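You operate a simulated robot arm through the tools that you are given. There is no shell and no other tool.

The job below is to be done with a simulated robot arm. You get a single attempt, and the scene is never put back.

TASK
Put things in order on the top of the dining table. At the end: the yellow lemon stands where the white milk carton stood; the purple flask from the top of the dining table stands where the orange soup tub stood; the orange soup tub is in the white mixing bowl; the white milk carton stands where the purple flask stood; whatever was shut is shut again. Leave all else as you found it, and nothing knocked over.

The check looks at the end state, three seconds after you hand in, the way a careful person would. Anything else that was tipped, shoved, dropped, spilled or broken makes it a failure.

THE ROBOT
A 6-joint arm with a two-finger parallel gripper, fixed in place. Base frame: the origin is at the foot of the arm, x ahead of it, y to its left, z up; the work surface is at about z = 0. Lengths are in m, angles in rad, forces in N, time in s.
With the tool pointing down near the work surface it reaches from about 0.18 to 0.46 m from the base axis. Its first joint turns from -1.222 to 1.222 rad. Payload 1.9 kg.
The TCP is the grasp point between the finger pads, 0.023 m short of the fingertips. In the tool frame z runs along the fingers and y along their closing line. Largest opening 0.094 m; finger width 0.038, thickness 0.01; the body of the gripper, 0.054 by 0.096 m, starts 0.039 m behind the TCP.
Orientation is that of the tool frame in the base frame, as [roll, pitch, yaw] about the fixed x, y, z axes, in that order (R = Rz(yaw) Ry(pitch) Rx(roll)). With the fingers straight down and closing along the base's y, the tool's x points along the base's -x, its y along +y and its z along -z.

THE INTERFACE
- The arm moves only by the tool play_rows. Its arguments are lists of equal length, an entry for each row: "translation": the shift along the base's x, y, z in m, a list of three; "turn": the turn, a rotation vector about the base's x, y, z in rad, a list of three; "gripper": the finger opening in m, from 0 to 0.094. In form: {"translation": [[x, y, z], ...], "turn": [[wx, wy, wz], ...], "gripper": [gripper, ...]}. A call has 1 to 20 rows; each row shifts and turns the commanded pose from where the row before left it. Rows are played at 5 a second. More than 0.05 m and 0.15 rad between two rows, or a gripper value outside its range, and nothing of the call is played. A pose out of reach is approached as far as the arm can. The call stops where the force on the tool passes 40 N (or 10 N more than at its start, if that is more) or the arm is blocked; 0.2 s more then pass. The fingers move at their own pace (about 0.108 m/s each) and stop on an object; they squeeze with about 44 N. The grip force told is the motor's: it shows also when the fingers shut on nothing. Time passes only in rows, and 0.2 s behind the last, so rows that do not move let the fingers close. It gives the time, the measured TCP pose, the force on the tool (base axes), the opening and the grip force at its end, in the units of the frame above (readings bear some noise), with the torque about the TCP (base axes, N m) and any sound that the robot's microphone picked up.
- Cameras (640 x 400 px; columns grow to the right, rows downward): "scene" is fixed at [0.0505, 0.3055, 0.4302]; the picture's right is [-0.84, -0.55, 0.00], its down [-0.28, 0.42, -0.86] and it looks along [0.47, -0.72, -0.51] (base axes); focal length 214 px, centre (320, 200). "wrist" rides on the gripper at [0.086, 0.016, -0.074] in the tool frame; the picture's right is [-0.18, 0.98, 0.00], its down [-0.58, -0.11, -0.81] and it looks along [-0.79, -0.15, 0.59] (tool axes); focal length 243 px, centre (320, 200). There is no depth. A picture from a camera that has moved, and an enlarged one, comes with that camera's place and axes in the base frame and with its lens.
- snapshot(camera): a new picture of that camera. It takes no simulated time.
- zoom(camera, box): a new picture of the part [left, top, right, bottom] of that camera's present view, enlarged. It takes no simulated time.
- close_job(): hands the job in; it is judged then, once.

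Places have to be worked out from the pictures, the camera data and where the tool is seen. Open the gripper and draw the arm clear of the work before you hand the job in, unless the task says otherwise.

The tools are called after ">>>" by a JSON object that holds its "fn" and its "kwargs". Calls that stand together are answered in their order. play_rows: Moves the arm, as the interface text tells. Its arguments: {"type":"object","properties":{"translation":{"type":"array"},"turn":{"type":"array"},"gripper":{"type":"array"}},"required":["translation","turn","gripper"]} The other tools are called the same way: snapshot (camera) takes a picture; zoom (camera, box) takes an enlarged picture of a part of a camera's view; close_job () hands the job in.

At the start:

```text
t: 0.0
eef_pos: [0.2337, -0.1164, 0.3916]
tcp_rot: [-3.141, 0.001, 3.141]
wrist_force: [-0.4, 0.6, -0.5]
torque: [0.01, -0.02, -0.01]
gripper_width: 0.094
grasp_force: 0.0
```

scene: 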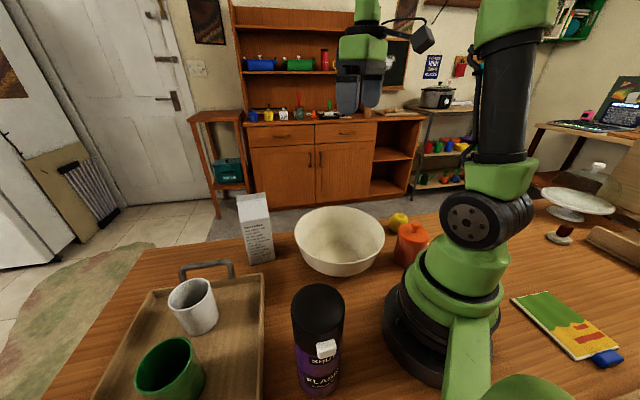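
wrist: 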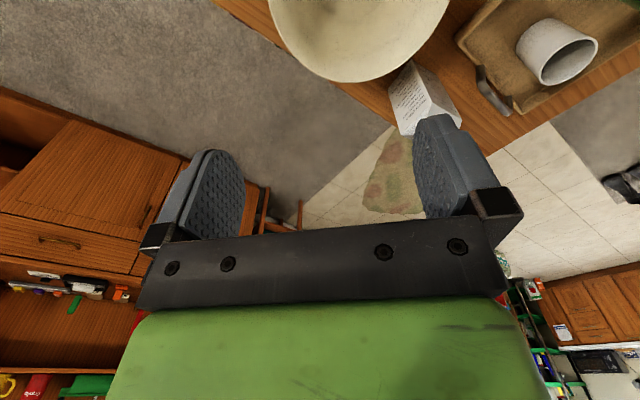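

I'll start with closer looks at the objects on the table from both cameras, before any motion.

>>> {"fn": "zoom", "kwargs": {"camera": "scene", "box": [220, 170, 460, 320]}}

>>> {"fn": "zoom", "kwargs": {"camera": "scene", "box": [100, 250, 400, 400]}}

>>> {"fn": "zoom", "kwargs": {"camera": "scene", "box": [370, 180, 640, 400]}}

>>> {"fn": "zoom", "kwargs": {"camera": "wrist", "box": [250, 0, 640, 200]}}

```text
2.67 times, centred on (340, 245) of scene
camera zoom: at [0.0505, 0.3055, 0.4302], right [-0.84, -0.55, 0.0], down [-0.28, 0.42, -0.86], along [0.47, -0.72, -0.51], focal length 572 px, centre (267, 80)
```

zoom: 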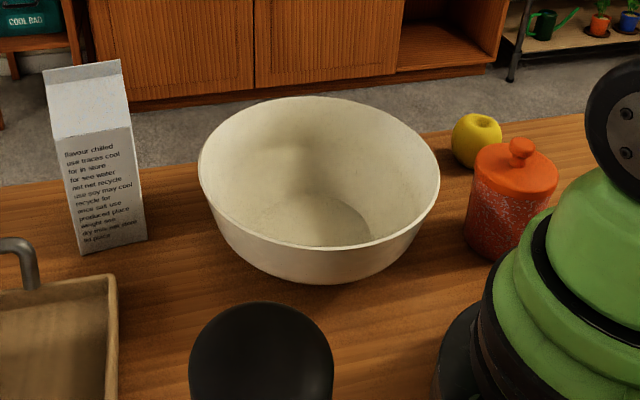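

```text
2.13 times, centred on (250, 325) of scene
camera zoom: at [0.0505, 0.3055, 0.4302], right [-0.84, -0.55, 0.0], down [-0.28, 0.42, -0.86], along [0.47, -0.72, -0.51], focal length 458 px, centre (469, -67)
```

zoom: 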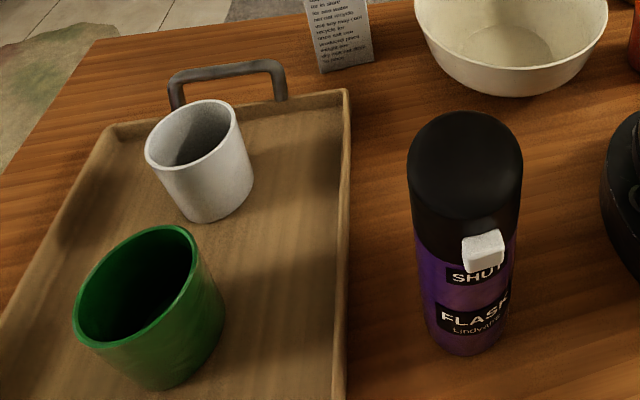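

```text
1.82 times, centred on (505, 290) of scene
camera zoom: at [0.0505, 0.3055, 0.4302], right [-0.84, -0.55, 0.0], down [-0.28, 0.42, -0.86], along [0.47, -0.72, -0.51], focal length 390 px, centre (-16, 36)
```

zoom: 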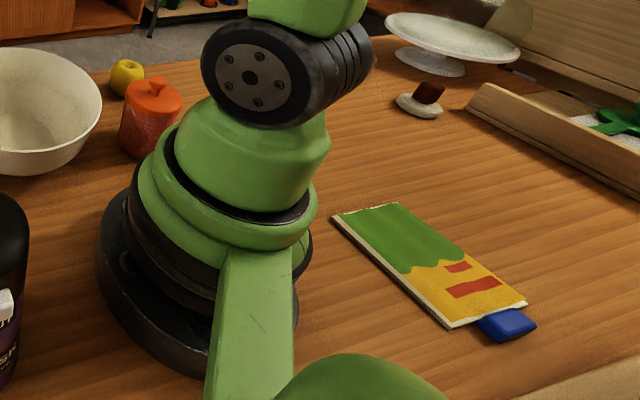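

```text
1.64 times, centred on (445, 100) of wrist
camera zoom: at [0.1492, -0.1007, 0.4657], right [0.18, 0.98, 0.0], down [0.58, -0.11, 0.81], along [0.79, -0.15, -0.59], focal length 398 px, centre (115, 364)
```

zoom: 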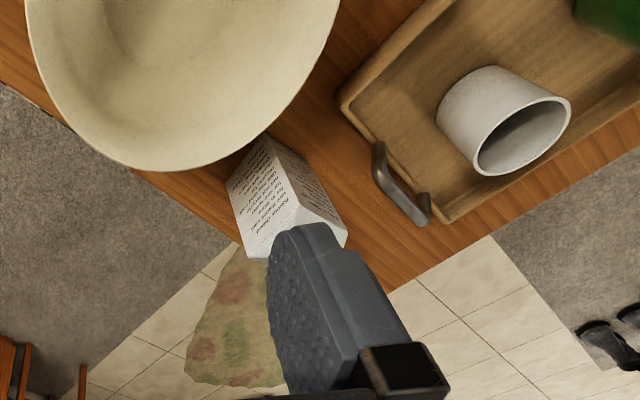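

The scene view puts the flask near (0.14, 0.17), the tub near (0.085, -0.175), the lemon near (0.14, -0.28), the carton near (0.42, 0.03) and the bowl near (0.24, -0.07). I'll turn the wrist camera toward the tub and lemon, staying high, to pin these down.

>>> {"fn": "play_rows", "kwargs": {"translation": [[-0.005, 0.004, 0], [-0.005, 0.004, 0], [-0.005, 0.004, 0], [-0.005, 0.004, 0], [-0.005, 0.004, 0], [-0.005, 0.004, 0], [-0.005, 0.004, 0], [-0.005, 0.004, 0], [-0.005, 0.004, 0], [-0.005, 0.004, 0], [0, 0, 0]], "turn": [[0, 0, -0.14], [0, 0, -0.14], [0, 0, -0.14], [0, 0, -0.14], [0, 0, -0.14], [0, 0, -0.14], [0, 0, -0.14], [0, 0, -0.14], [0, 0, -0.14], [0, 0, -0.14], [0, 0, 0]], "gripper": [0.094, 0.094, 0.094, 0.094, 0.094, 0.094, 0.094, 0.094, 0.094, 0.094, 0.094]}}

>>> {"fn": "snapshot", "kwargs": {"camera": "wrist"}}

>>> {"fn": "snapshot", "kwargs": {"camera": "scene"}}

```text
t: 2.4
eef_pos: [0.1839, -0.075, 0.3923]
tcp_rot: [-3.142, -0.001, 1.741]
wrist_force: [-0.5, -0.2, 0.1]
torque: [-0.03, 0.03, -0.02]
gripper_width: 0.094
grasp_force: 0.0
```

```text
taken
camera wrist: at [0.186, 0.0116, 0.4662], right [1.0, -0.02, 0.0], down [-0.01, -0.59, 0.81], along [-0.01, -0.81, -0.59], focal length 243 px, centre (320, 200)
```

wrist: 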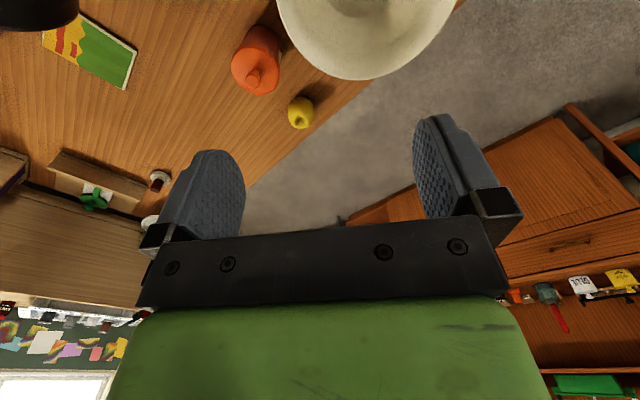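

```text
taken
```

scene: 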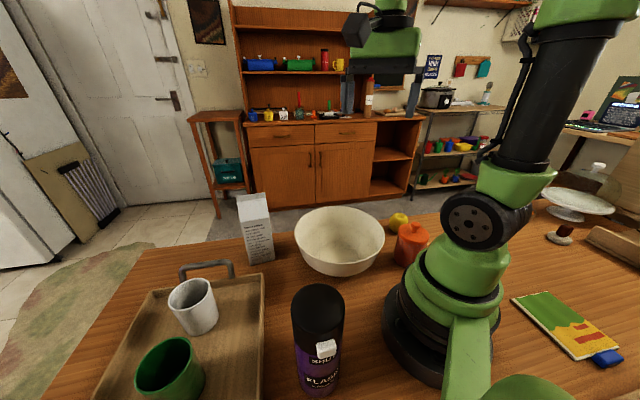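

The tub, lemon and part of the bowl are now in the wrist view. I'll enlarge that part to measure them.

>>> {"fn": "zoom", "kwargs": {"camera": "wrist", "box": [200, 0, 480, 175]}}

```text
2.29 times, centred on (340, 88) of wrist
camera zoom: at [0.186, 0.0116, 0.4662], right [1.0, -0.02, 0.0], down [-0.01, -0.59, 0.81], along [-0.01, -0.81, -0.59], focal length 555 px, centre (274, 457)
```

zoom: 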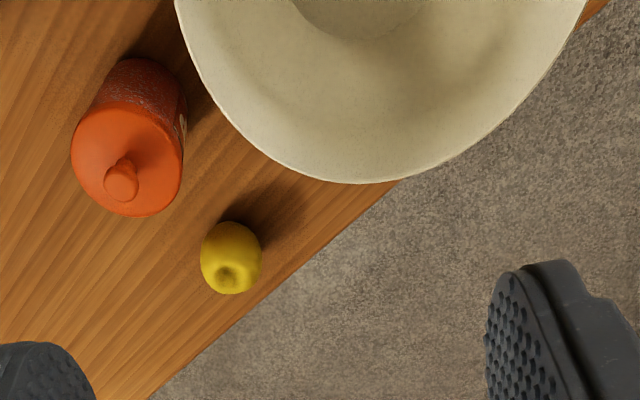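

From this view I place the tub near (0.086, -0.172) with a lid about 0.076 wide, and the lemon near (0.144, -0.283). I'll move above the tub, still high, to line up, with the camera side kept clear of the robot's own column.

>>> {"fn": "play_rows", "kwargs": {"translation": [[-0.0122, -0.0121, -0.0115], [-0.0122, -0.0121, -0.0115], [-0.0122, -0.0121, -0.0115], [-0.0122, -0.0121, -0.0115], [-0.0122, -0.0121, -0.0115], [-0.0122, -0.0121, -0.0115], [-0.0122, -0.0121, -0.0115], [-0.0122, -0.0121, -0.0115], [0, 0, 0], [0, 0, 0]], "turn": [[0, 0, -0.06], [0, 0, -0.06], [0, 0, -0.06], [0, 0, -0.06], [0, 0, -0.06], [0, 0, -0.06], [0, 0, -0.06], [0, 0, -0.06], [0, 0, 0], [0, 0, 0]], "gripper": [0.094, 0.094, 0.094, 0.094, 0.094, 0.094, 0.094, 0.094, 0.094, 0.094]}}

>>> {"fn": "snapshot", "kwargs": {"camera": "wrist"}}

>>> {"fn": "snapshot", "kwargs": {"camera": "scene"}}

```text
t: 4.6
eef_pos: [0.0853, -0.1754, 0.2981]
tcp_rot: [-3.142, -0.001, 1.262]
wrist_force: [0.2, 0.0, -0.2]
torque: [-0.04, 0.0, 0.03]
gripper_width: 0.094
grasp_force: 0.1
```

```text
taken
camera wrist: at [0.1281, -0.0963, 0.3734], right [0.88, -0.47, 0.0], down [-0.28, -0.52, 0.81], along [-0.38, -0.71, -0.59], focal length 243 px, centre (320, 200)
```

wrist: 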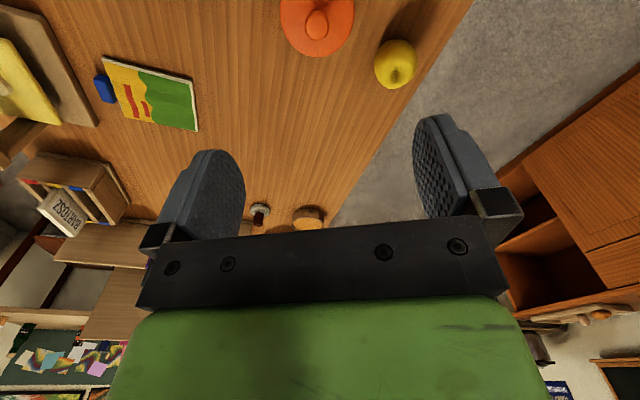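

```text
taken
```

scene: 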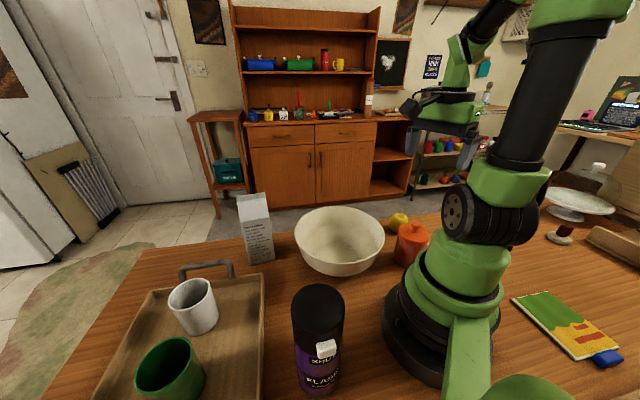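

The arm reaches this pose fine and the tub's lid shows at the top of the wrist view. I'll enlarge it for the alignment.

>>> {"fn": "zoom", "kwargs": {"camera": "wrist", "box": [240, 0, 440, 120]}}

```text
3.20 times, centred on (340, 60) of wrist
camera zoom: at [0.1281, -0.0963, 0.3734], right [0.88, -0.47, 0.0], down [-0.28, -0.52, 0.81], along [-0.38, -0.71, -0.59], focal length 776 px, centre (256, 648)
```

zoom: 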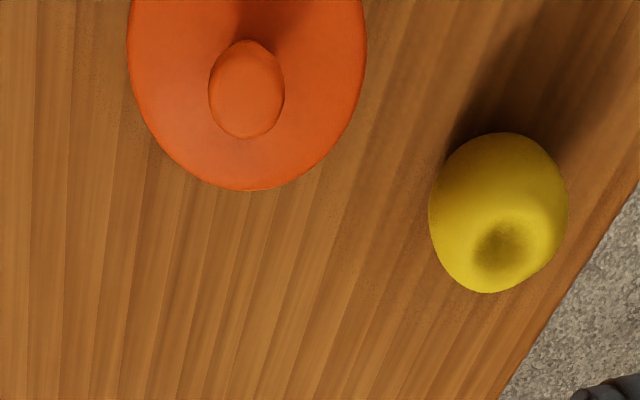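

The tub centre works out near (0.086, -0.170), with the lid top at about 0.09 and the knob top at about 0.11. I'll look at the lid's rim from the scene camera before gripping.

>>> {"fn": "zoom", "kwargs": {"camera": "scene", "box": [370, 205, 450, 275]}}

>>> {"fn": "zoom", "kwargs": {"camera": "scene", "box": [280, 195, 400, 285]}}

>>> {"fn": "zoom", "kwargs": {"camera": "scene", "box": [270, 275, 370, 400]}}

>>> {"fn": "zoom", "kwargs": {"camera": "scene", "box": [220, 180, 300, 275]}}

```text
5.71 times, centred on (410, 240) of scene
camera zoom: at [0.0505, 0.3055, 0.4302], right [-0.84, -0.55, 0.0], down [-0.28, 0.42, -0.86], along [0.47, -0.72, -0.51], focal length 1226 px, centre (-194, -29)
```

zoom: 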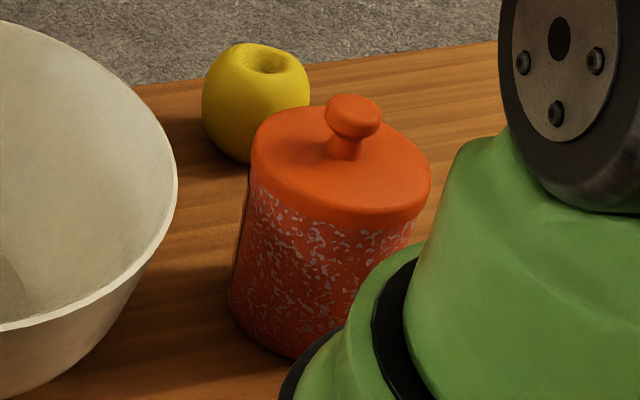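

```text
4.44 times, centred on (340, 240) of scene
camera zoom: at [0.0505, 0.3055, 0.4302], right [-0.84, -0.55, 0.0], down [-0.28, 0.42, -0.86], along [0.47, -0.72, -0.51], focal length 953 px, centre (231, 22)
```

zoom: 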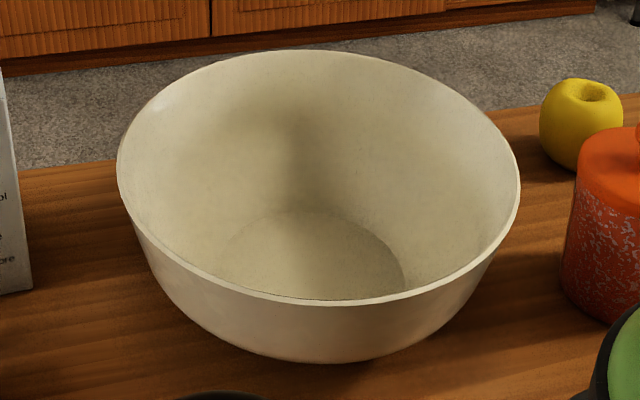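

```text
3.20 times, centred on (320, 338) of scene
camera zoom: at [0.0505, 0.3055, 0.4302], right [-0.84, -0.55, 0.0], down [-0.28, 0.42, -0.86], along [0.47, -0.72, -0.51], focal length 686 px, centre (320, -240)
```

zoom: 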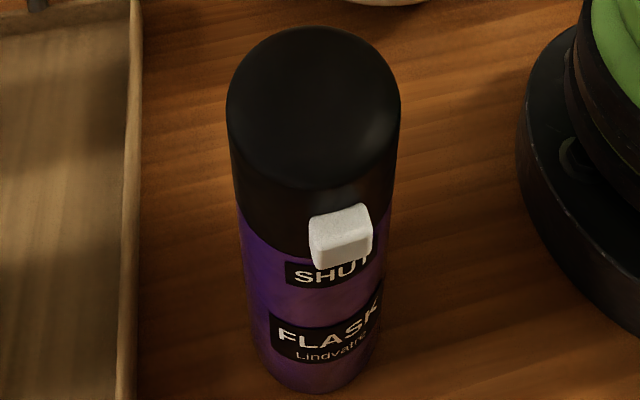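

```text
4.21 times, centred on (260, 228) of scene
camera zoom: at [0.0505, 0.3055, 0.4302], right [-0.84, -0.55, 0.0], down [-0.28, 0.42, -0.86], along [0.47, -0.72, -0.51], focal length 903 px, centre (573, 84)
```

zoom: 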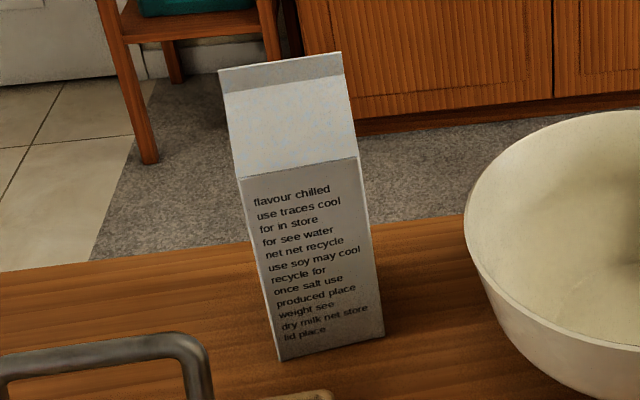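

The tub's lid rim is flush with its body, so a grip spanning both should be sound. Before moving it I want the bowl centre and floor measured, so I'll step back high, looking at the bowl from the other side.

>>> {"fn": "play_rows", "kwargs": {"translation": [[0.0244, 0.0256, 0.0065], [0.0244, 0.0256, 0.0065], [0.0244, 0.0256, 0.0065], [0.0244, 0.0256, 0.0065], [0.0244, 0.0256, 0.0065], [0.0244, 0.0256, 0.0065], [0.0244, 0.0256, 0.0065], [0.0244, 0.0256, 0.0065], [0, 0, 0], [0, 0, 0]], "turn": [[0, 0, 0], [0, 0, 0], [0, 0, 0], [0, 0, 0], [0, 0, 0], [0, 0, 0], [0, 0, 0], [0, 0, 0], [0, 0, 0], [0, 0, 0]], "gripper": [0.094, 0.094, 0.094, 0.094, 0.094, 0.094, 0.094, 0.094, 0.094, 0.094]}}

>>> {"fn": "snapshot", "kwargs": {"camera": "wrist"}}

>>> {"fn": "zoom", "kwargs": {"camera": "wrist", "box": [180, 0, 460, 175]}}

```text
t: 6.8
eef_pos: [0.2822, 0.0312, 0.3506]
tcp_rot: [3.141, 0.0, 1.264]
wrist_force: [0.1, -0.4, -0.3]
torque: [-0.02, 0.02, 0.01]
gripper_width: 0.0942
grasp_force: 0.1
```

```text
taken
camera wrist: at [0.3257, 0.1093, 0.4247], right [0.88, -0.47, 0.0], down [-0.28, -0.52, 0.81], along [-0.38, -0.71, -0.59], focal length 243 px, centre (320, 200)
```

wrist: 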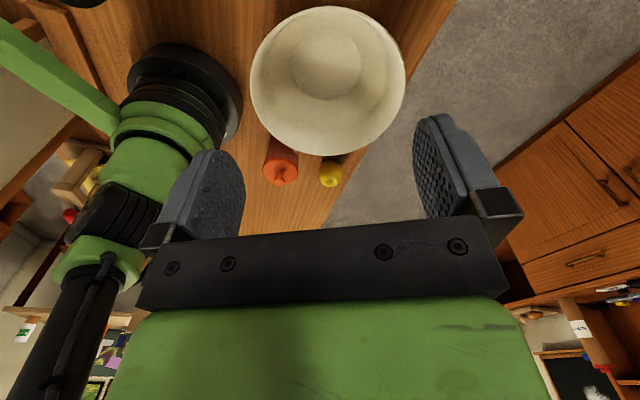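

```text
2.29 times, centred on (320, 88) of wrist
camera zoom: at [0.3257, 0.1093, 0.4247], right [0.88, -0.47, 0.0], down [-0.28, -0.52, 0.81], along [-0.38, -0.71, -0.59], focal length 555 px, centre (320, 457)
```

zoom: 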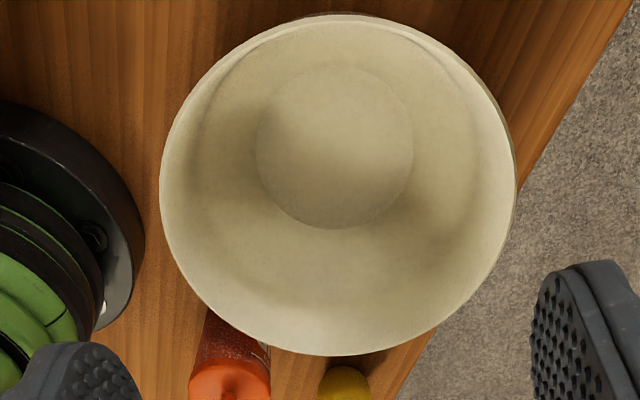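

The bowl floor is a flat disc of radius about 0.057 centred near (0.242, -0.066), with the rim at z ≈ 0.10. Returning over the tub at (0.086, -0.170) and going down to z = 0.20 to check the alignment.

>>> {"fn": "play_rows", "kwargs": {"translation": [[-0.0245, -0.0251, -0.0063], [-0.0245, -0.0251, -0.0063], [-0.0245, -0.0251, -0.0063], [-0.0245, -0.0251, -0.0063], [-0.0245, -0.0251, -0.0063], [-0.0245, -0.0251, -0.0063], [-0.0245, -0.0251, -0.0063], [-0.0245, -0.0251, -0.0063], [0, 0, -0.025], [0, 0, -0.025], [0, 0, -0.025], [0, 0, -0.025], [0, 0, 0], [0, 0, 0]], "turn": [[0, 0, 0], [0, 0, 0], [0, 0, 0], [0, 0, 0], [0, 0, 0], [0, 0, 0], [0, 0, 0], [0, 0, 0], [0, 0, 0], [0, 0, 0], [0, 0, 0], [0, 0, 0], [0, 0, 0], [0, 0, 0]], "gripper": [0.094, 0.094, 0.094, 0.094, 0.094, 0.094, 0.094, 0.094, 0.094, 0.094, 0.094, 0.094, 0.094, 0.094]}}

>>> {"fn": "snapshot", "kwargs": {"camera": "wrist"}}

>>> {"fn": "snapshot", "kwargs": {"camera": "scene"}}

```text
t: 9.8
eef_pos: [0.0875, -0.1695, 0.2018]
tcp_rot: [3.14, 0.001, 1.261]
wrist_force: [0.9, 0.0, -0.5]
torque: [-0.02, -0.01, 0.02]
gripper_width: 0.0937
grasp_force: 0.0
```

```text
taken
camera wrist: at [0.1305, -0.092, 0.2756], right [0.88, -0.47, 0.0], down [-0.28, -0.52, 0.81], along [-0.38, -0.71, -0.59], focal length 243 px, centre (320, 200)
```

wrist: 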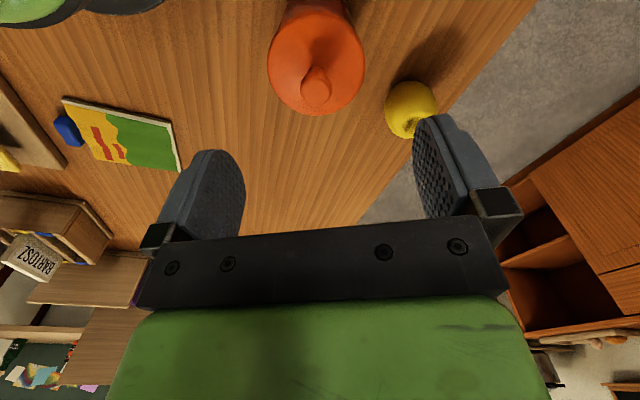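

```text
taken
```

scene: 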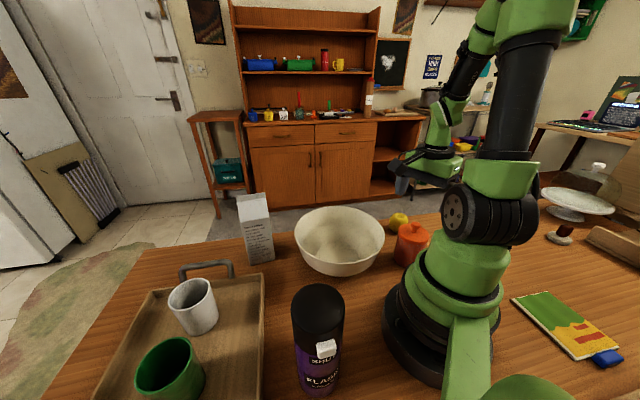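

The lid sits about 3 mm to the left of the tool axis and otherwise matches (0.085, -0.169). I'll correct by that amount and descend to z ≈ 0.08, which keeps the palm just above the knob.

>>> {"fn": "play_rows", "kwargs": {"translation": [[-0.0025, 0.001, 0], [0, 0, -0.02], [0, 0, -0.02], [0, 0, -0.02], [0, 0, -0.02], [0, 0, -0.02], [0, 0, -0.02], [0, 0, 0]], "turn": [[0, 0, 0], [0, 0, 0], [0, 0, 0], [0, 0, 0], [0, 0, 0], [0, 0, 0], [0, 0, 0], [0, 0, 0]], "gripper": [0.094, 0.094, 0.094, 0.094, 0.094, 0.094, 0.094, 0.094]}}

>>> {"fn": "snapshot", "kwargs": {"camera": "wrist"}}

>>> {"fn": "zoom", "kwargs": {"camera": "scene", "box": [340, 160, 500, 280]}}

```text
t: 11.6
eef_pos: [0.0844, -0.1681, 0.0822]
tcp_rot: [3.14, 0.003, 1.263]
wrist_force: [0.0, 2.0, 20.9]
torque: [-0.11, -0.03, -0.01]
gripper_width: 0.094
grasp_force: 0.0
```

```text
taken
camera wrist: at [0.1259, -0.0898, 0.1555], right [0.88, -0.47, 0.0], down [-0.28, -0.52, 0.81], along [-0.38, -0.71, -0.59], focal length 243 px, centre (320, 200)
```

wrist: 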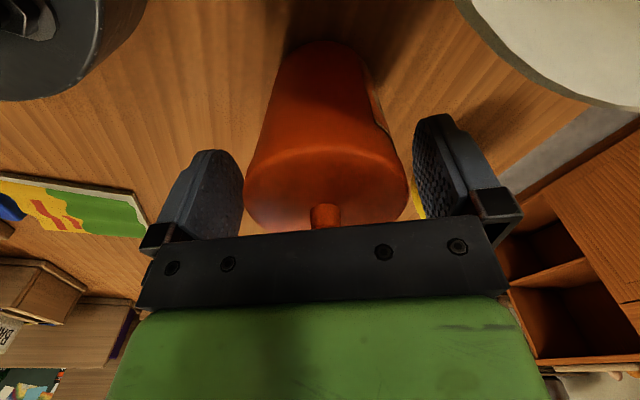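

```text
3.33 times, centred on (420, 220) of scene
camera zoom: at [0.0505, 0.3055, 0.4302], right [-0.84, -0.55, 0.0], down [-0.28, 0.42, -0.86], along [0.47, -0.72, -0.51], focal length 715 px, centre (-13, 133)
```

zoom: 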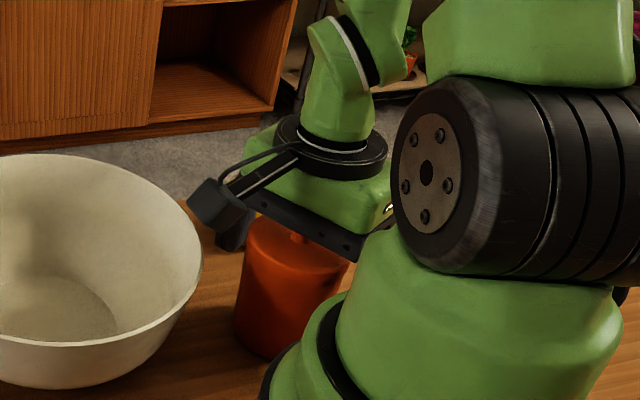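

The wrist reads 21 N upward, so the palm is just touching the knob; the knob top is therefore near 0.12. I'll raise 6 mm to take off that load, then close the fingers.

>>> {"fn": "play_rows", "kwargs": {"translation": [[0, 0, 0.006], [0, 0, 0]], "turn": [[0, 0, 0], [0, 0, 0]], "gripper": [0.094, 0.094]}}

>>> {"fn": "play_rows", "kwargs": {"translation": [[0, 0, 0], [0, 0, 0], [0, 0, 0], [0, 0, 0]], "turn": [[0, 0, 0], [0, 0, 0], [0, 0, 0], [0, 0, 0]], "gripper": [0.08, 0.065, 0.06, 0.06]}}

>>> {"fn": "snapshot", "kwargs": {"camera": "wrist"}}

```text
t: 12.2
eef_pos: [0.083, -0.1682, 0.0864]
tcp_rot: [-3.141, 0.001, 1.263]
wrist_force: [0.8, 0.3, -0.4]
torque: [0.01, -0.03, 0.0]
gripper_width: 0.0938
grasp_force: 0.1
```

```text
t: 13.2
eef_pos: [0.0826, -0.1679, 0.0883]
tcp_rot: [3.141, 0.001, 1.261]
wrist_force: [0.1, -0.5, -0.1]
torque: [-0.05, 0.04, 0.06]
gripper_width: 0.0698
grasp_force: 44.0
heard: snap
```

```text
taken
camera wrist: at [0.126, -0.0906, 0.1615], right [0.88, -0.47, 0.0], down [-0.28, -0.52, 0.81], along [-0.38, -0.71, -0.59], focal length 243 px, centre (320, 200)
```

wrist: 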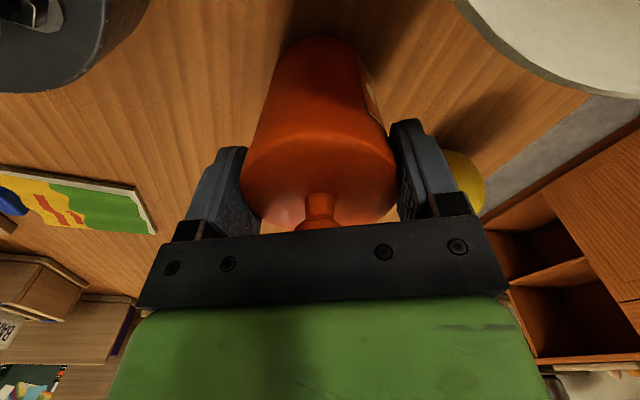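

The fingers hold at 0.070 and the microphone heard a "snap", which might be the lid's catch. I'll look closely before lifting.

>>> {"fn": "zoom", "kwargs": {"camera": "wrist", "box": [220, 20, 420, 240]}}

>>> {"fn": "zoom", "kwargs": {"camera": "scene", "box": [380, 200, 450, 275]}}

>>> {"fn": "zoom", "kwargs": {"camera": "scene", "box": [270, 275, 370, 400]}}

```text
1.82 times, centred on (320, 130) of wrist
camera zoom: at [0.126, -0.0906, 0.1615], right [0.88, -0.47, 0.0], down [-0.28, -0.52, 0.81], along [-0.38, -0.71, -0.59], focal length 441 px, centre (320, 327)
```

zoom: 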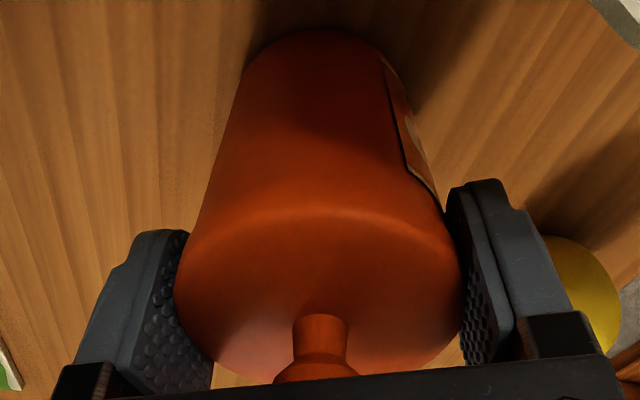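

```text
5.33 times, centred on (415, 238) of scene
camera zoom: at [0.0505, 0.3055, 0.4302], right [-0.84, -0.55, 0.0], down [-0.28, 0.42, -0.86], along [0.47, -0.72, -0.51], focal length 1144 px, centre (-187, 0)
```

zoom: 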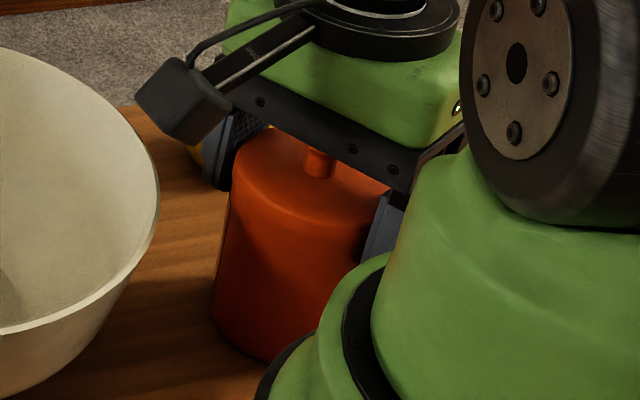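

```text
3.20 times, centred on (320, 338) of scene
camera zoom: at [0.0505, 0.3055, 0.4302], right [-0.84, -0.55, 0.0], down [-0.28, 0.42, -0.86], along [0.47, -0.72, -0.51], focal length 686 px, centre (320, -240)
```

zoom: 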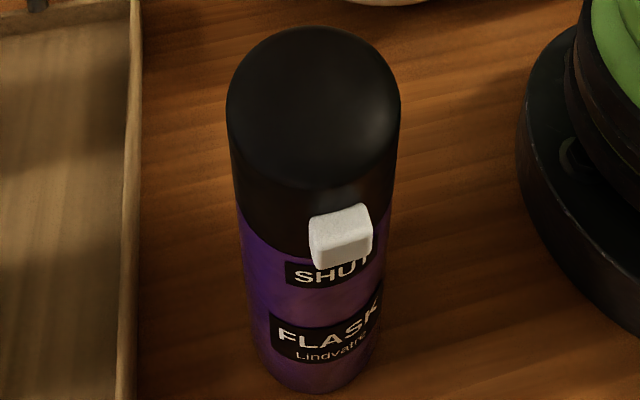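

Nothing looks plainly open, but a sound on squeezing is reason to check. I'll release, rise clear, and look at the tub's lid unshadowed.

>>> {"fn": "play_rows", "kwargs": {"translation": [[0, 0, 0], [0, 0, 0], [0, 0, 0], [0, 0, 0.03], [0, 0, 0.04], [0, 0, 0.04], [0, 0, 0.04], [0, 0, 0]], "turn": [[0, 0, 0], [0, 0, 0], [0, 0, 0], [0, 0, 0], [0, 0, 0], [0, 0, 0], [0, 0, 0], [0, 0, 0]], "gripper": [0.08, 0.094, 0.094, 0.094, 0.094, 0.094, 0.094, 0.094]}}

>>> {"fn": "zoom", "kwargs": {"camera": "scene", "box": [370, 205, 450, 275]}}

>>> {"fn": "zoom", "kwargs": {"camera": "wrist", "box": [220, 0, 450, 150]}}

```text
t: 15.0
eef_pos: [0.0842, -0.1688, 0.2369]
tcp_rot: [3.141, 0.002, 1.26]
wrist_force: [0.3, -0.4, 0.0]
torque: [-0.01, 0.01, 0.03]
gripper_width: 0.094
grasp_force: 0.0
heard: snap
```

```text
5.71 times, centred on (410, 240) of scene
camera zoom: at [0.0505, 0.3055, 0.4302], right [-0.84, -0.55, 0.0], down [-0.28, 0.42, -0.86], along [0.47, -0.72, -0.51], focal length 1226 px, centre (-194, -29)
```

zoom: 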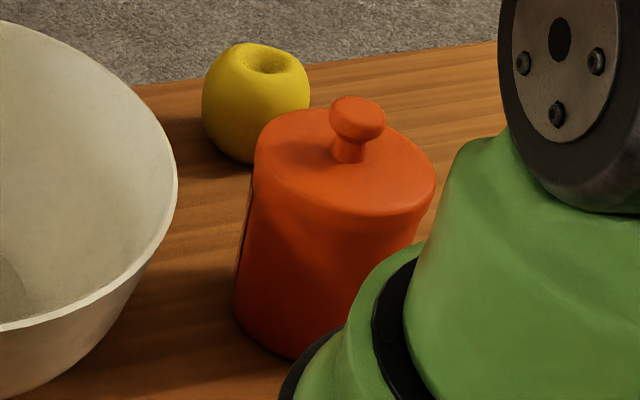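

```text
2.67 times, centred on (335, 75) of wrist
camera zoom: at [0.1266, -0.0909, 0.3112], right [0.88, -0.47, 0.0], down [-0.28, -0.52, 0.81], along [-0.38, -0.71, -0.59], focal length 647 px, centre (280, 533)
```

zoom: 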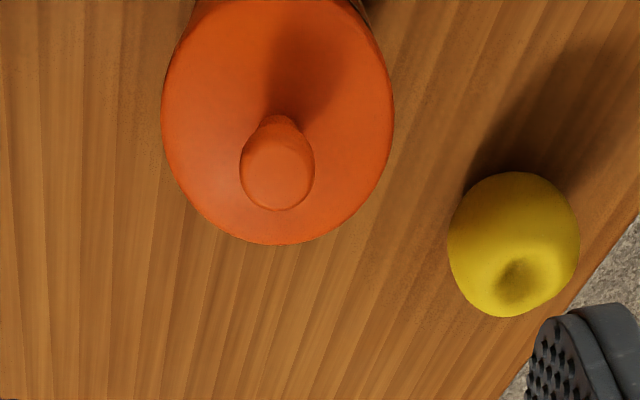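

A second "snap" came on release, and the body's speckled look has gone, though the tub still stands and the lid looks seated. I'll look at it from the bowl side, where there seems to be a panel or clip under one finger.

>>> {"fn": "play_rows", "kwargs": {"translation": [[0.0193, 0.0082, -0.0045], [0.0193, 0.0082, -0.0045], [0.0193, 0.0082, -0.0045], [0.0193, 0.0082, -0.0045], [0.0193, 0.0082, -0.0045], [0.0193, 0.0082, -0.0045], [0, 0, 0], [0, 0, 0]], "turn": [[0, 0, -0.145], [0, 0, -0.145], [0, 0, -0.145], [0, 0, -0.145], [0, 0, -0.145], [0, 0, -0.145], [0, 0, 0], [0, 0, 0]], "gripper": [0.094, 0.094, 0.094, 0.094, 0.094, 0.094, 0.094, 0.094]}}

>>> {"fn": "snapshot", "kwargs": {"camera": "wrist"}}

>>> {"fn": "zoom", "kwargs": {"camera": "wrist", "box": [220, 60, 440, 210]}}

>>> {"fn": "zoom", "kwargs": {"camera": "scene", "box": [370, 205, 450, 275]}}

```text
t: 16.8
eef_pos: [0.1997, -0.1187, 0.2097]
tcp_rot: [3.141, -0.002, 0.389]
wrist_force: [0.0, -0.4, 0.4]
torque: [-0.01, 0.01, -0.01]
gripper_width: 0.0941
grasp_force: 0.0
```

```text
taken
camera wrist: at [0.2866, -0.1006, 0.2847], right [0.2, -0.98, 0.0], down [-0.58, -0.12, 0.81], along [-0.79, -0.17, -0.59], focal length 243 px, centre (320, 200)
```

wrist: 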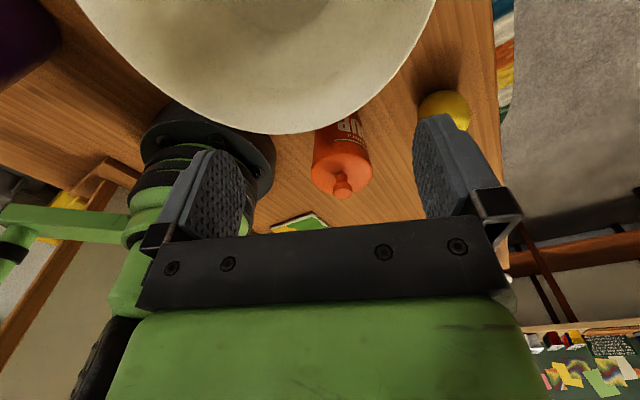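

```text
2.67 times, centred on (330, 135) of wrist
camera zoom: at [0.2866, -0.1006, 0.2847], right [0.2, -0.98, 0.0], down [-0.58, -0.12, 0.81], along [-0.79, -0.17, -0.59], focal length 647 px, centre (293, 373)
```

zoom: 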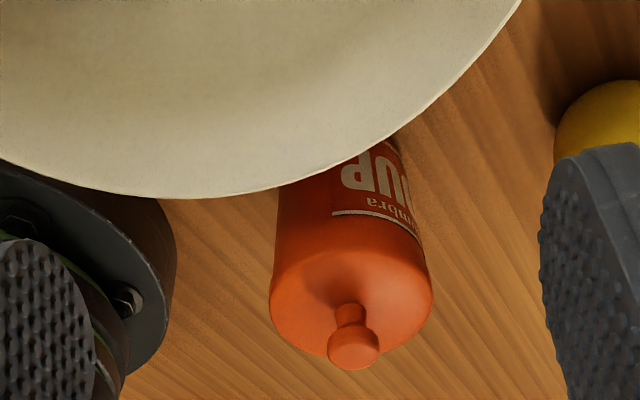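

```text
5.71 times, centred on (410, 240) of scene
camera zoom: at [0.0505, 0.3055, 0.4302], right [-0.84, -0.55, 0.0], down [-0.28, 0.42, -0.86], along [0.47, -0.72, -0.51], focal length 1226 px, centre (-194, -29)
```

zoom: 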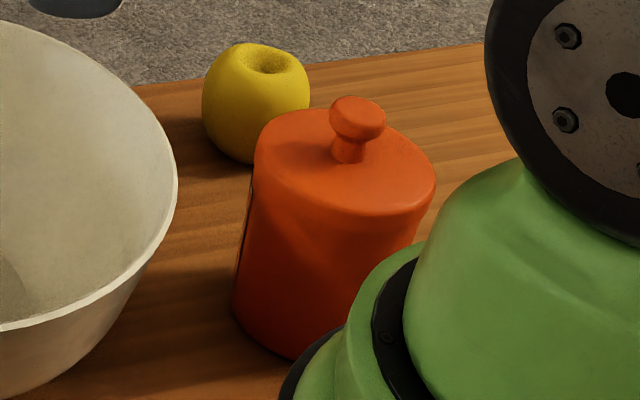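

The label facing the bowl is where one finger pressed; the lid otherwise looks seated and the tub has hardly moved. I'll approach again with the closing line turned about 90° so the fingers avoid the label, and check alignment first.

>>> {"fn": "play_rows", "kwargs": {"translation": [[-0.0233, -0.01, 0], [-0.0233, -0.01, 0], [-0.0233, -0.01, 0], [-0.0233, -0.01, 0], [-0.0233, -0.01, 0], [0, 0, 0], [0, 0, 0]], "turn": [[0, 0, -0.128], [0, 0, -0.128], [0, 0, -0.128], [0, 0, -0.128], [0, 0, -0.128], [0, 0, 0], [0, 0, 0]], "gripper": [0.094, 0.094, 0.094, 0.094, 0.094, 0.094, 0.094]}}

>>> {"fn": "snapshot", "kwargs": {"camera": "wrist"}}

>>> {"fn": "zoom", "kwargs": {"camera": "wrist", "box": [220, 0, 420, 125]}}

>>> {"fn": "snapshot", "kwargs": {"camera": "scene"}}

```text
t: 18.4
eef_pos: [0.082, -0.1712, 0.2114]
tcp_rot: [-3.141, 0.0, -0.248]
wrist_force: [-0.2, -0.9, 0.3]
torque: [0.0, -0.01, 0.01]
gripper_width: 0.0941
grasp_force: 0.0
```

```text
taken
camera wrist: at [0.1633, -0.2069, 0.2853], right [-0.42, -0.91, 0.0], down [-0.54, 0.25, 0.81], along [-0.73, 0.34, -0.59], focal length 243 px, centre (320, 200)
```

wrist: 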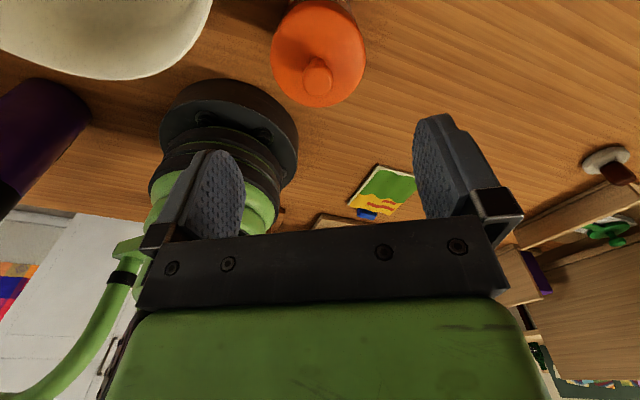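

```text
3.20 times, centred on (320, 62) of wrist
camera zoom: at [0.1633, -0.2069, 0.2853], right [-0.42, -0.91, 0.0], down [-0.54, 0.25, 0.81], along [-0.73, 0.34, -0.59], focal length 776 px, centre (320, 640)
```

zoom: 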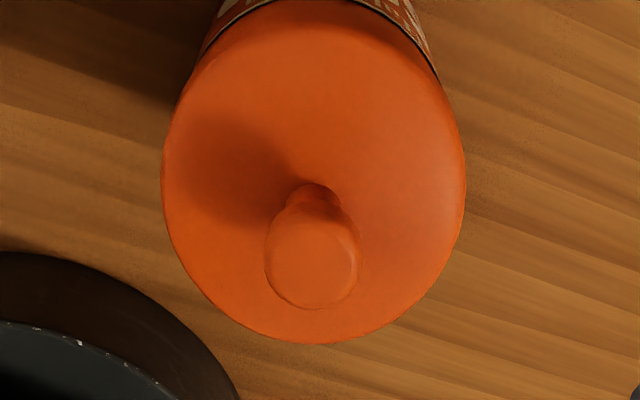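

```text
taken
```

scene: 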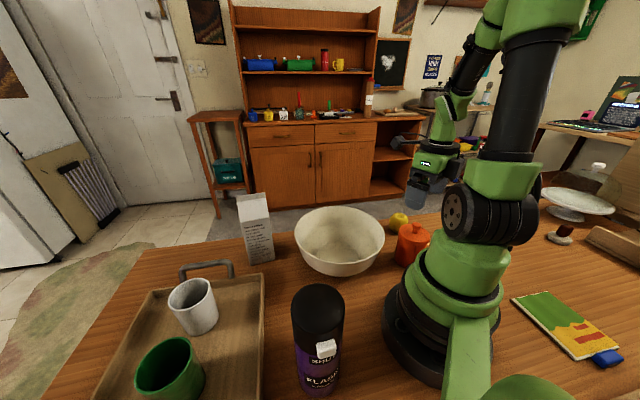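

The tub is within 2 mm laterally, with its centre near (0.084, -0.169). I'll descend to z ≈ 0.088, clear of the knob, with open fingers and then read the force.

>>> {"fn": "play_rows", "kwargs": {"translation": [[0.002, 0.002, -0.02], [0, 0, -0.025], [0, 0, -0.025], [0, 0, -0.025], [0, 0, -0.02], [0, 0, -0.008], [0, 0, 0]], "turn": [[0, 0, 0], [0, 0, 0], [0, 0, 0], [0, 0, 0], [0, 0, 0], [0, 0, 0], [0, 0, 0]], "gripper": [0.094, 0.094, 0.094, 0.094, 0.094, 0.094, 0.094]}}

>>> {"fn": "snapshot", "kwargs": {"camera": "wrist"}}

>>> {"fn": "zoom", "kwargs": {"camera": "scene", "box": [370, 195, 460, 275]}}

```text
t: 20.0
eef_pos: [0.0854, -0.1672, 0.0867]
tcp_rot: [-3.141, 0.002, -0.248]
wrist_force: [-0.2, 0.9, 0.1]
torque: [-0.02, -0.02, 0.01]
gripper_width: 0.0942
grasp_force: 0.1
```

```text
taken
camera wrist: at [0.167, -0.2043, 0.1609], right [-0.42, -0.91, 0.0], down [-0.54, 0.25, 0.81], along [-0.73, 0.34, -0.59], focal length 243 px, centre (320, 200)
```

wrist: 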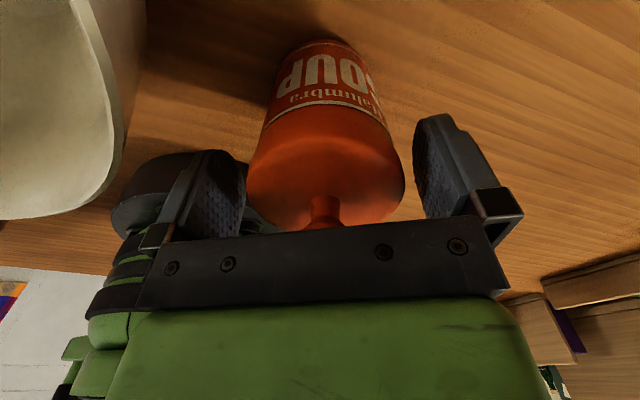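

```text
5.00 times, centred on (415, 235) of scene
camera zoom: at [0.0505, 0.3055, 0.4302], right [-0.84, -0.55, 0.0], down [-0.28, 0.42, -0.86], along [0.47, -0.72, -0.51], focal length 1072 px, centre (-155, 25)
```

zoom: 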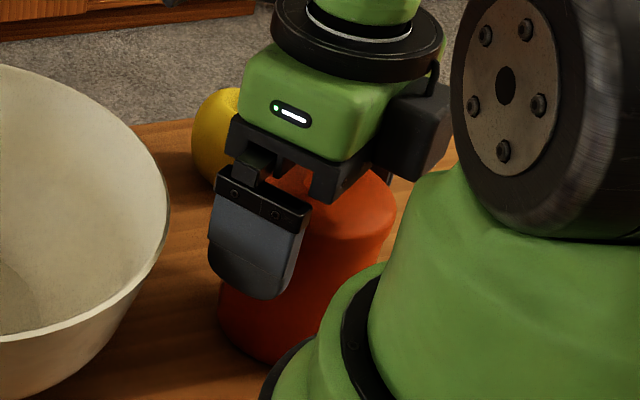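

The palm is clear of the knob (no load) and the fingertips reach well below the lid. Now I'll close and listen.

>>> {"fn": "play_rows", "kwargs": {"translation": [[0, 0, 0], [0, 0, 0], [0, 0, 0], [0, 0, 0]], "turn": [[0, 0, 0], [0, 0, 0], [0, 0, 0], [0, 0, 0]], "gripper": [0.082, 0.074, 0.066, 0.066]}}

>>> {"fn": "zoom", "kwargs": {"camera": "scene", "box": [370, 195, 460, 275]}}

>>> {"fn": "zoom", "kwargs": {"camera": "wrist", "box": [220, 20, 420, 240]}}

```text
t: 21.0
eef_pos: [0.0854, -0.1682, 0.0867]
tcp_rot: [-3.141, -0.001, -0.248]
wrist_force: [0.0, -0.1, -0.5]
torque: [-0.02, -0.02, 0.02]
gripper_width: 0.0695
grasp_force: 43.9
heard: snap
```

```text
5.00 times, centred on (415, 235) of scene
camera zoom: at [0.0505, 0.3055, 0.4302], right [-0.84, -0.55, 0.0], down [-0.28, 0.42, -0.86], along [0.47, -0.72, -0.51], focal length 1072 px, centre (-155, 25)
```

zoom: 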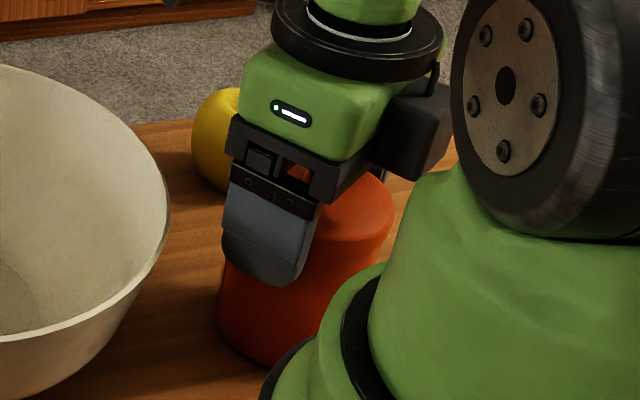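

```text
1.82 times, centred on (320, 130) of wrist
camera zoom: at [0.1669, -0.2043, 0.161], right [-0.42, -0.91, 0.0], down [-0.54, 0.25, 0.81], along [-0.73, 0.34, -0.59], focal length 441 px, centre (320, 327)
```

zoom: 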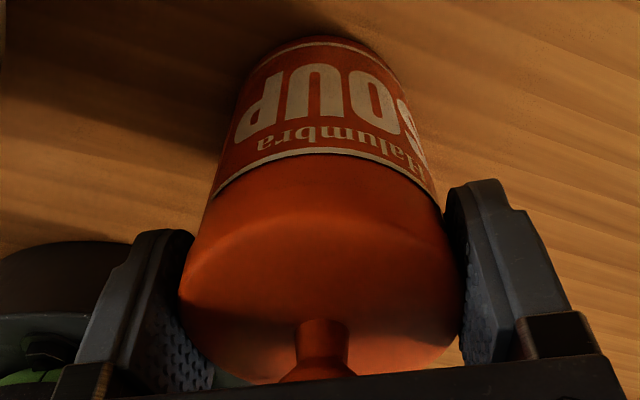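

Again a "snap" on squeezing with no visible change, so it seems tied to the squeeze and not to where the fingers sit. I'll lift a little and see whether body and lid come up together.

>>> {"fn": "play_rows", "kwargs": {"translation": [[0, 0, 0.004], [0, 0, 0.006], [0, 0, 0.01], [0, 0, 0]], "turn": [[0, 0, 0], [0, 0, 0], [0, 0, 0], [0, 0, 0]], "gripper": [0.066, 0.066, 0.066, 0.066]}}

>>> {"fn": "zoom", "kwargs": {"camera": "scene", "box": [370, 195, 460, 275]}}

>>> {"fn": "zoom", "kwargs": {"camera": "wrist", "box": [220, 20, 420, 240]}}

```text
t: 22.0
eef_pos: [0.086, -0.1685, 0.1065]
tcp_rot: [3.14, 0.001, -0.247]
wrist_force: [-0.6, 0.4, -0.3]
torque: [-0.02, 0.02, 0.01]
gripper_width: 0.0691
grasp_force: 44.3
```

```text
5.00 times, centred on (415, 235) of scene
camera zoom: at [0.0505, 0.3055, 0.4302], right [-0.84, -0.55, 0.0], down [-0.28, 0.42, -0.86], along [0.47, -0.72, -0.51], focal length 1072 px, centre (-155, 25)
```

zoom: 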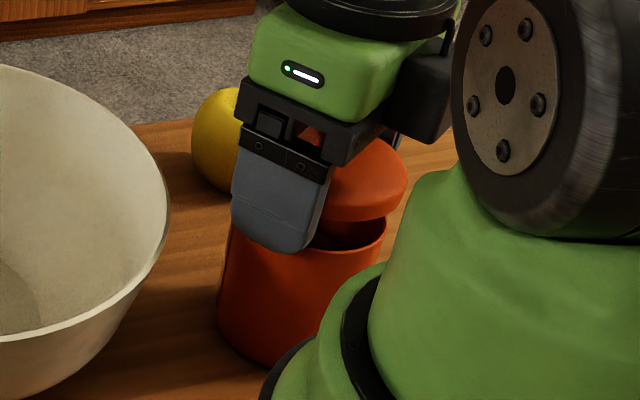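

```text
1.82 times, centred on (320, 130) of wrist
camera zoom: at [0.1664, -0.2046, 0.1815], right [-0.42, -0.91, 0.0], down [-0.54, 0.25, 0.81], along [-0.73, 0.34, -0.59], focal length 441 px, centre (320, 327)
```

zoom: 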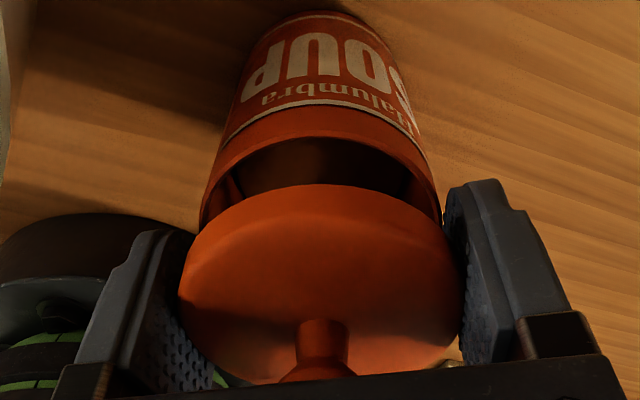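

The lid alone came up, so the squeeze on its rim unsnaps it and the tub body stays put. I'll lower the lid straight back onto the tub, release it and listen for it to snap shut, then try the knob instead.

>>> {"fn": "play_rows", "kwargs": {"translation": [[0, 0, -0.008], [0, 0, -0.006], [0, 0, -0.006], [0, 0, 0], [0, 0, 0]], "turn": [[0, 0, 0], [0, 0, 0], [0, 0, 0], [0, 0, 0], [0, 0, 0]], "gripper": [0.066, 0.066, 0.066, 0.066, 0.066]}}

>>> {"fn": "play_rows", "kwargs": {"translation": [[0, 0, 0], [0, 0, 0], [0, 0, 0]], "turn": [[0, 0, 0], [0, 0, 0], [0, 0, 0]], "gripper": [0.08, 0.094, 0.094]}}

>>> {"fn": "zoom", "kwargs": {"camera": "wrist", "box": [220, 20, 420, 240]}}

>>> {"fn": "zoom", "kwargs": {"camera": "scene", "box": [370, 195, 460, 275]}}

```text
t: 23.2
eef_pos: [0.0857, -0.1681, 0.0857]
tcp_rot: [3.14, 0.001, -0.247]
wrist_force: [0.7, 0.1, 0.0]
torque: [-0.03, 0.02, 0.0]
gripper_width: 0.0694
grasp_force: 44.0
```

```text
t: 24.0
eef_pos: [0.0865, -0.1677, 0.0875]
tcp_rot: [-3.141, -0.001, -0.247]
wrist_force: [0.0, -0.3, 0.7]
torque: [-0.04, -0.01, 0.0]
gripper_width: 0.094
grasp_force: 0.1
```

```text
1.82 times, centred on (320, 130) of wrist
camera zoom: at [0.1666, -0.2046, 0.1613], right [-0.42, -0.91, 0.0], down [-0.54, 0.25, 0.81], along [-0.73, 0.34, -0.59], focal length 441 px, centre (320, 327)
```

zoom: 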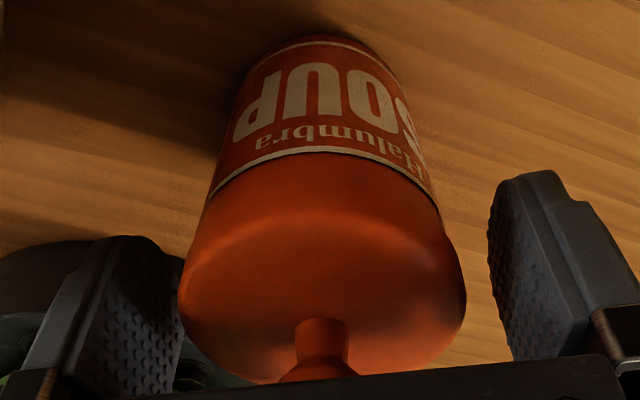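

```text
5.00 times, centred on (415, 235) of scene
camera zoom: at [0.0505, 0.3055, 0.4302], right [-0.84, -0.55, 0.0], down [-0.28, 0.42, -0.86], along [0.47, -0.72, -0.51], focal length 1072 px, centre (-155, 25)
```

zoom: 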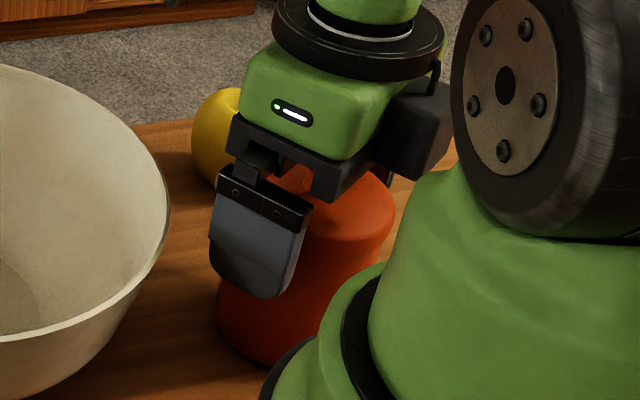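

No snap came this time, so the lid probably rests in place unlatched. I'll press the knob gently with the palm, as touched before at about 20 N, and listen.

>>> {"fn": "play_rows", "kwargs": {"translation": [[0, 0, -0.003], [0, 0, -0.002], [0, 0, -0.001], [0, 0, 0]], "turn": [[0, 0, 0], [0, 0, 0], [0, 0, 0], [0, 0, 0]], "gripper": [0.094, 0.094, 0.094, 0.094]}}

```text
t: 25.0
eef_pos: [0.0853, -0.1688, 0.0808]
tcp_rot: [3.141, 0.0, -0.249]
wrist_force: [3.1, 1.0, 15.4]
torque: [0.01, 0.13, 0.02]
gripper_width: 0.0941
grasp_force: 0.1
heard: snap
```

The snap came at about 15 N, so the lid is shut again and I know how to re-shut it. Now I'll rise so the pads straddle only the knob (tips just above the lid) and grip that.

>>> {"fn": "play_rows", "kwargs": {"translation": [[0, 0, 0.02], [0, 0, 0.021], [0, 0, 0], [0, 0, 0]], "turn": [[0, 0, 0], [0, 0, 0], [0, 0, 0], [0, 0, 0]], "gripper": [0.094, 0.094, 0.07, 0.05]}}

>>> {"fn": "zoom", "kwargs": {"camera": "wrist", "box": [220, 20, 420, 240]}}

>>> {"fn": "zoom", "kwargs": {"camera": "scene", "box": [370, 195, 460, 275]}}

```text
t: 26.0
eef_pos: [0.0853, -0.1657, 0.1224]
tcp_rot: [3.141, 0.0, -0.247]
wrist_force: [0.6, -0.4, 0.5]
torque: [-0.02, 0.0, 0.01]
gripper_width: 0.0501
grasp_force: 0.1
```

```text
1.82 times, centred on (320, 130) of wrist
camera zoom: at [0.1655, -0.2036, 0.197], right [-0.42, -0.91, 0.0], down [-0.54, 0.25, 0.81], along [-0.73, 0.34, -0.59], focal length 441 px, centre (320, 327)
```

zoom: 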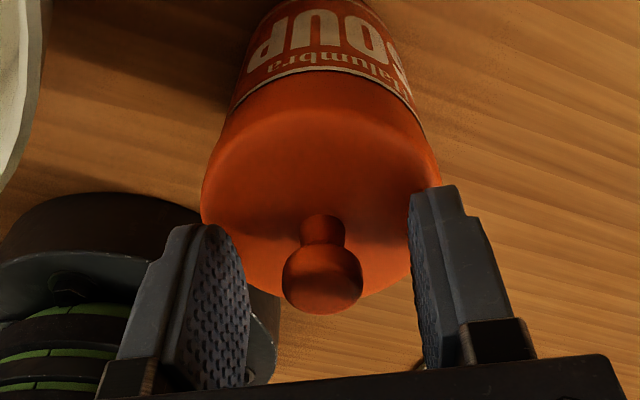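

```text
5.00 times, centred on (415, 235) of scene
camera zoom: at [0.0505, 0.3055, 0.4302], right [-0.84, -0.55, 0.0], down [-0.28, 0.42, -0.86], along [0.47, -0.72, -0.51], focal length 1072 px, centre (-155, 25)
```

zoom: 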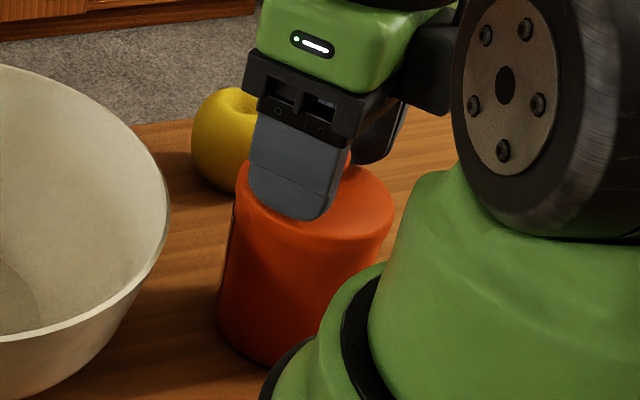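

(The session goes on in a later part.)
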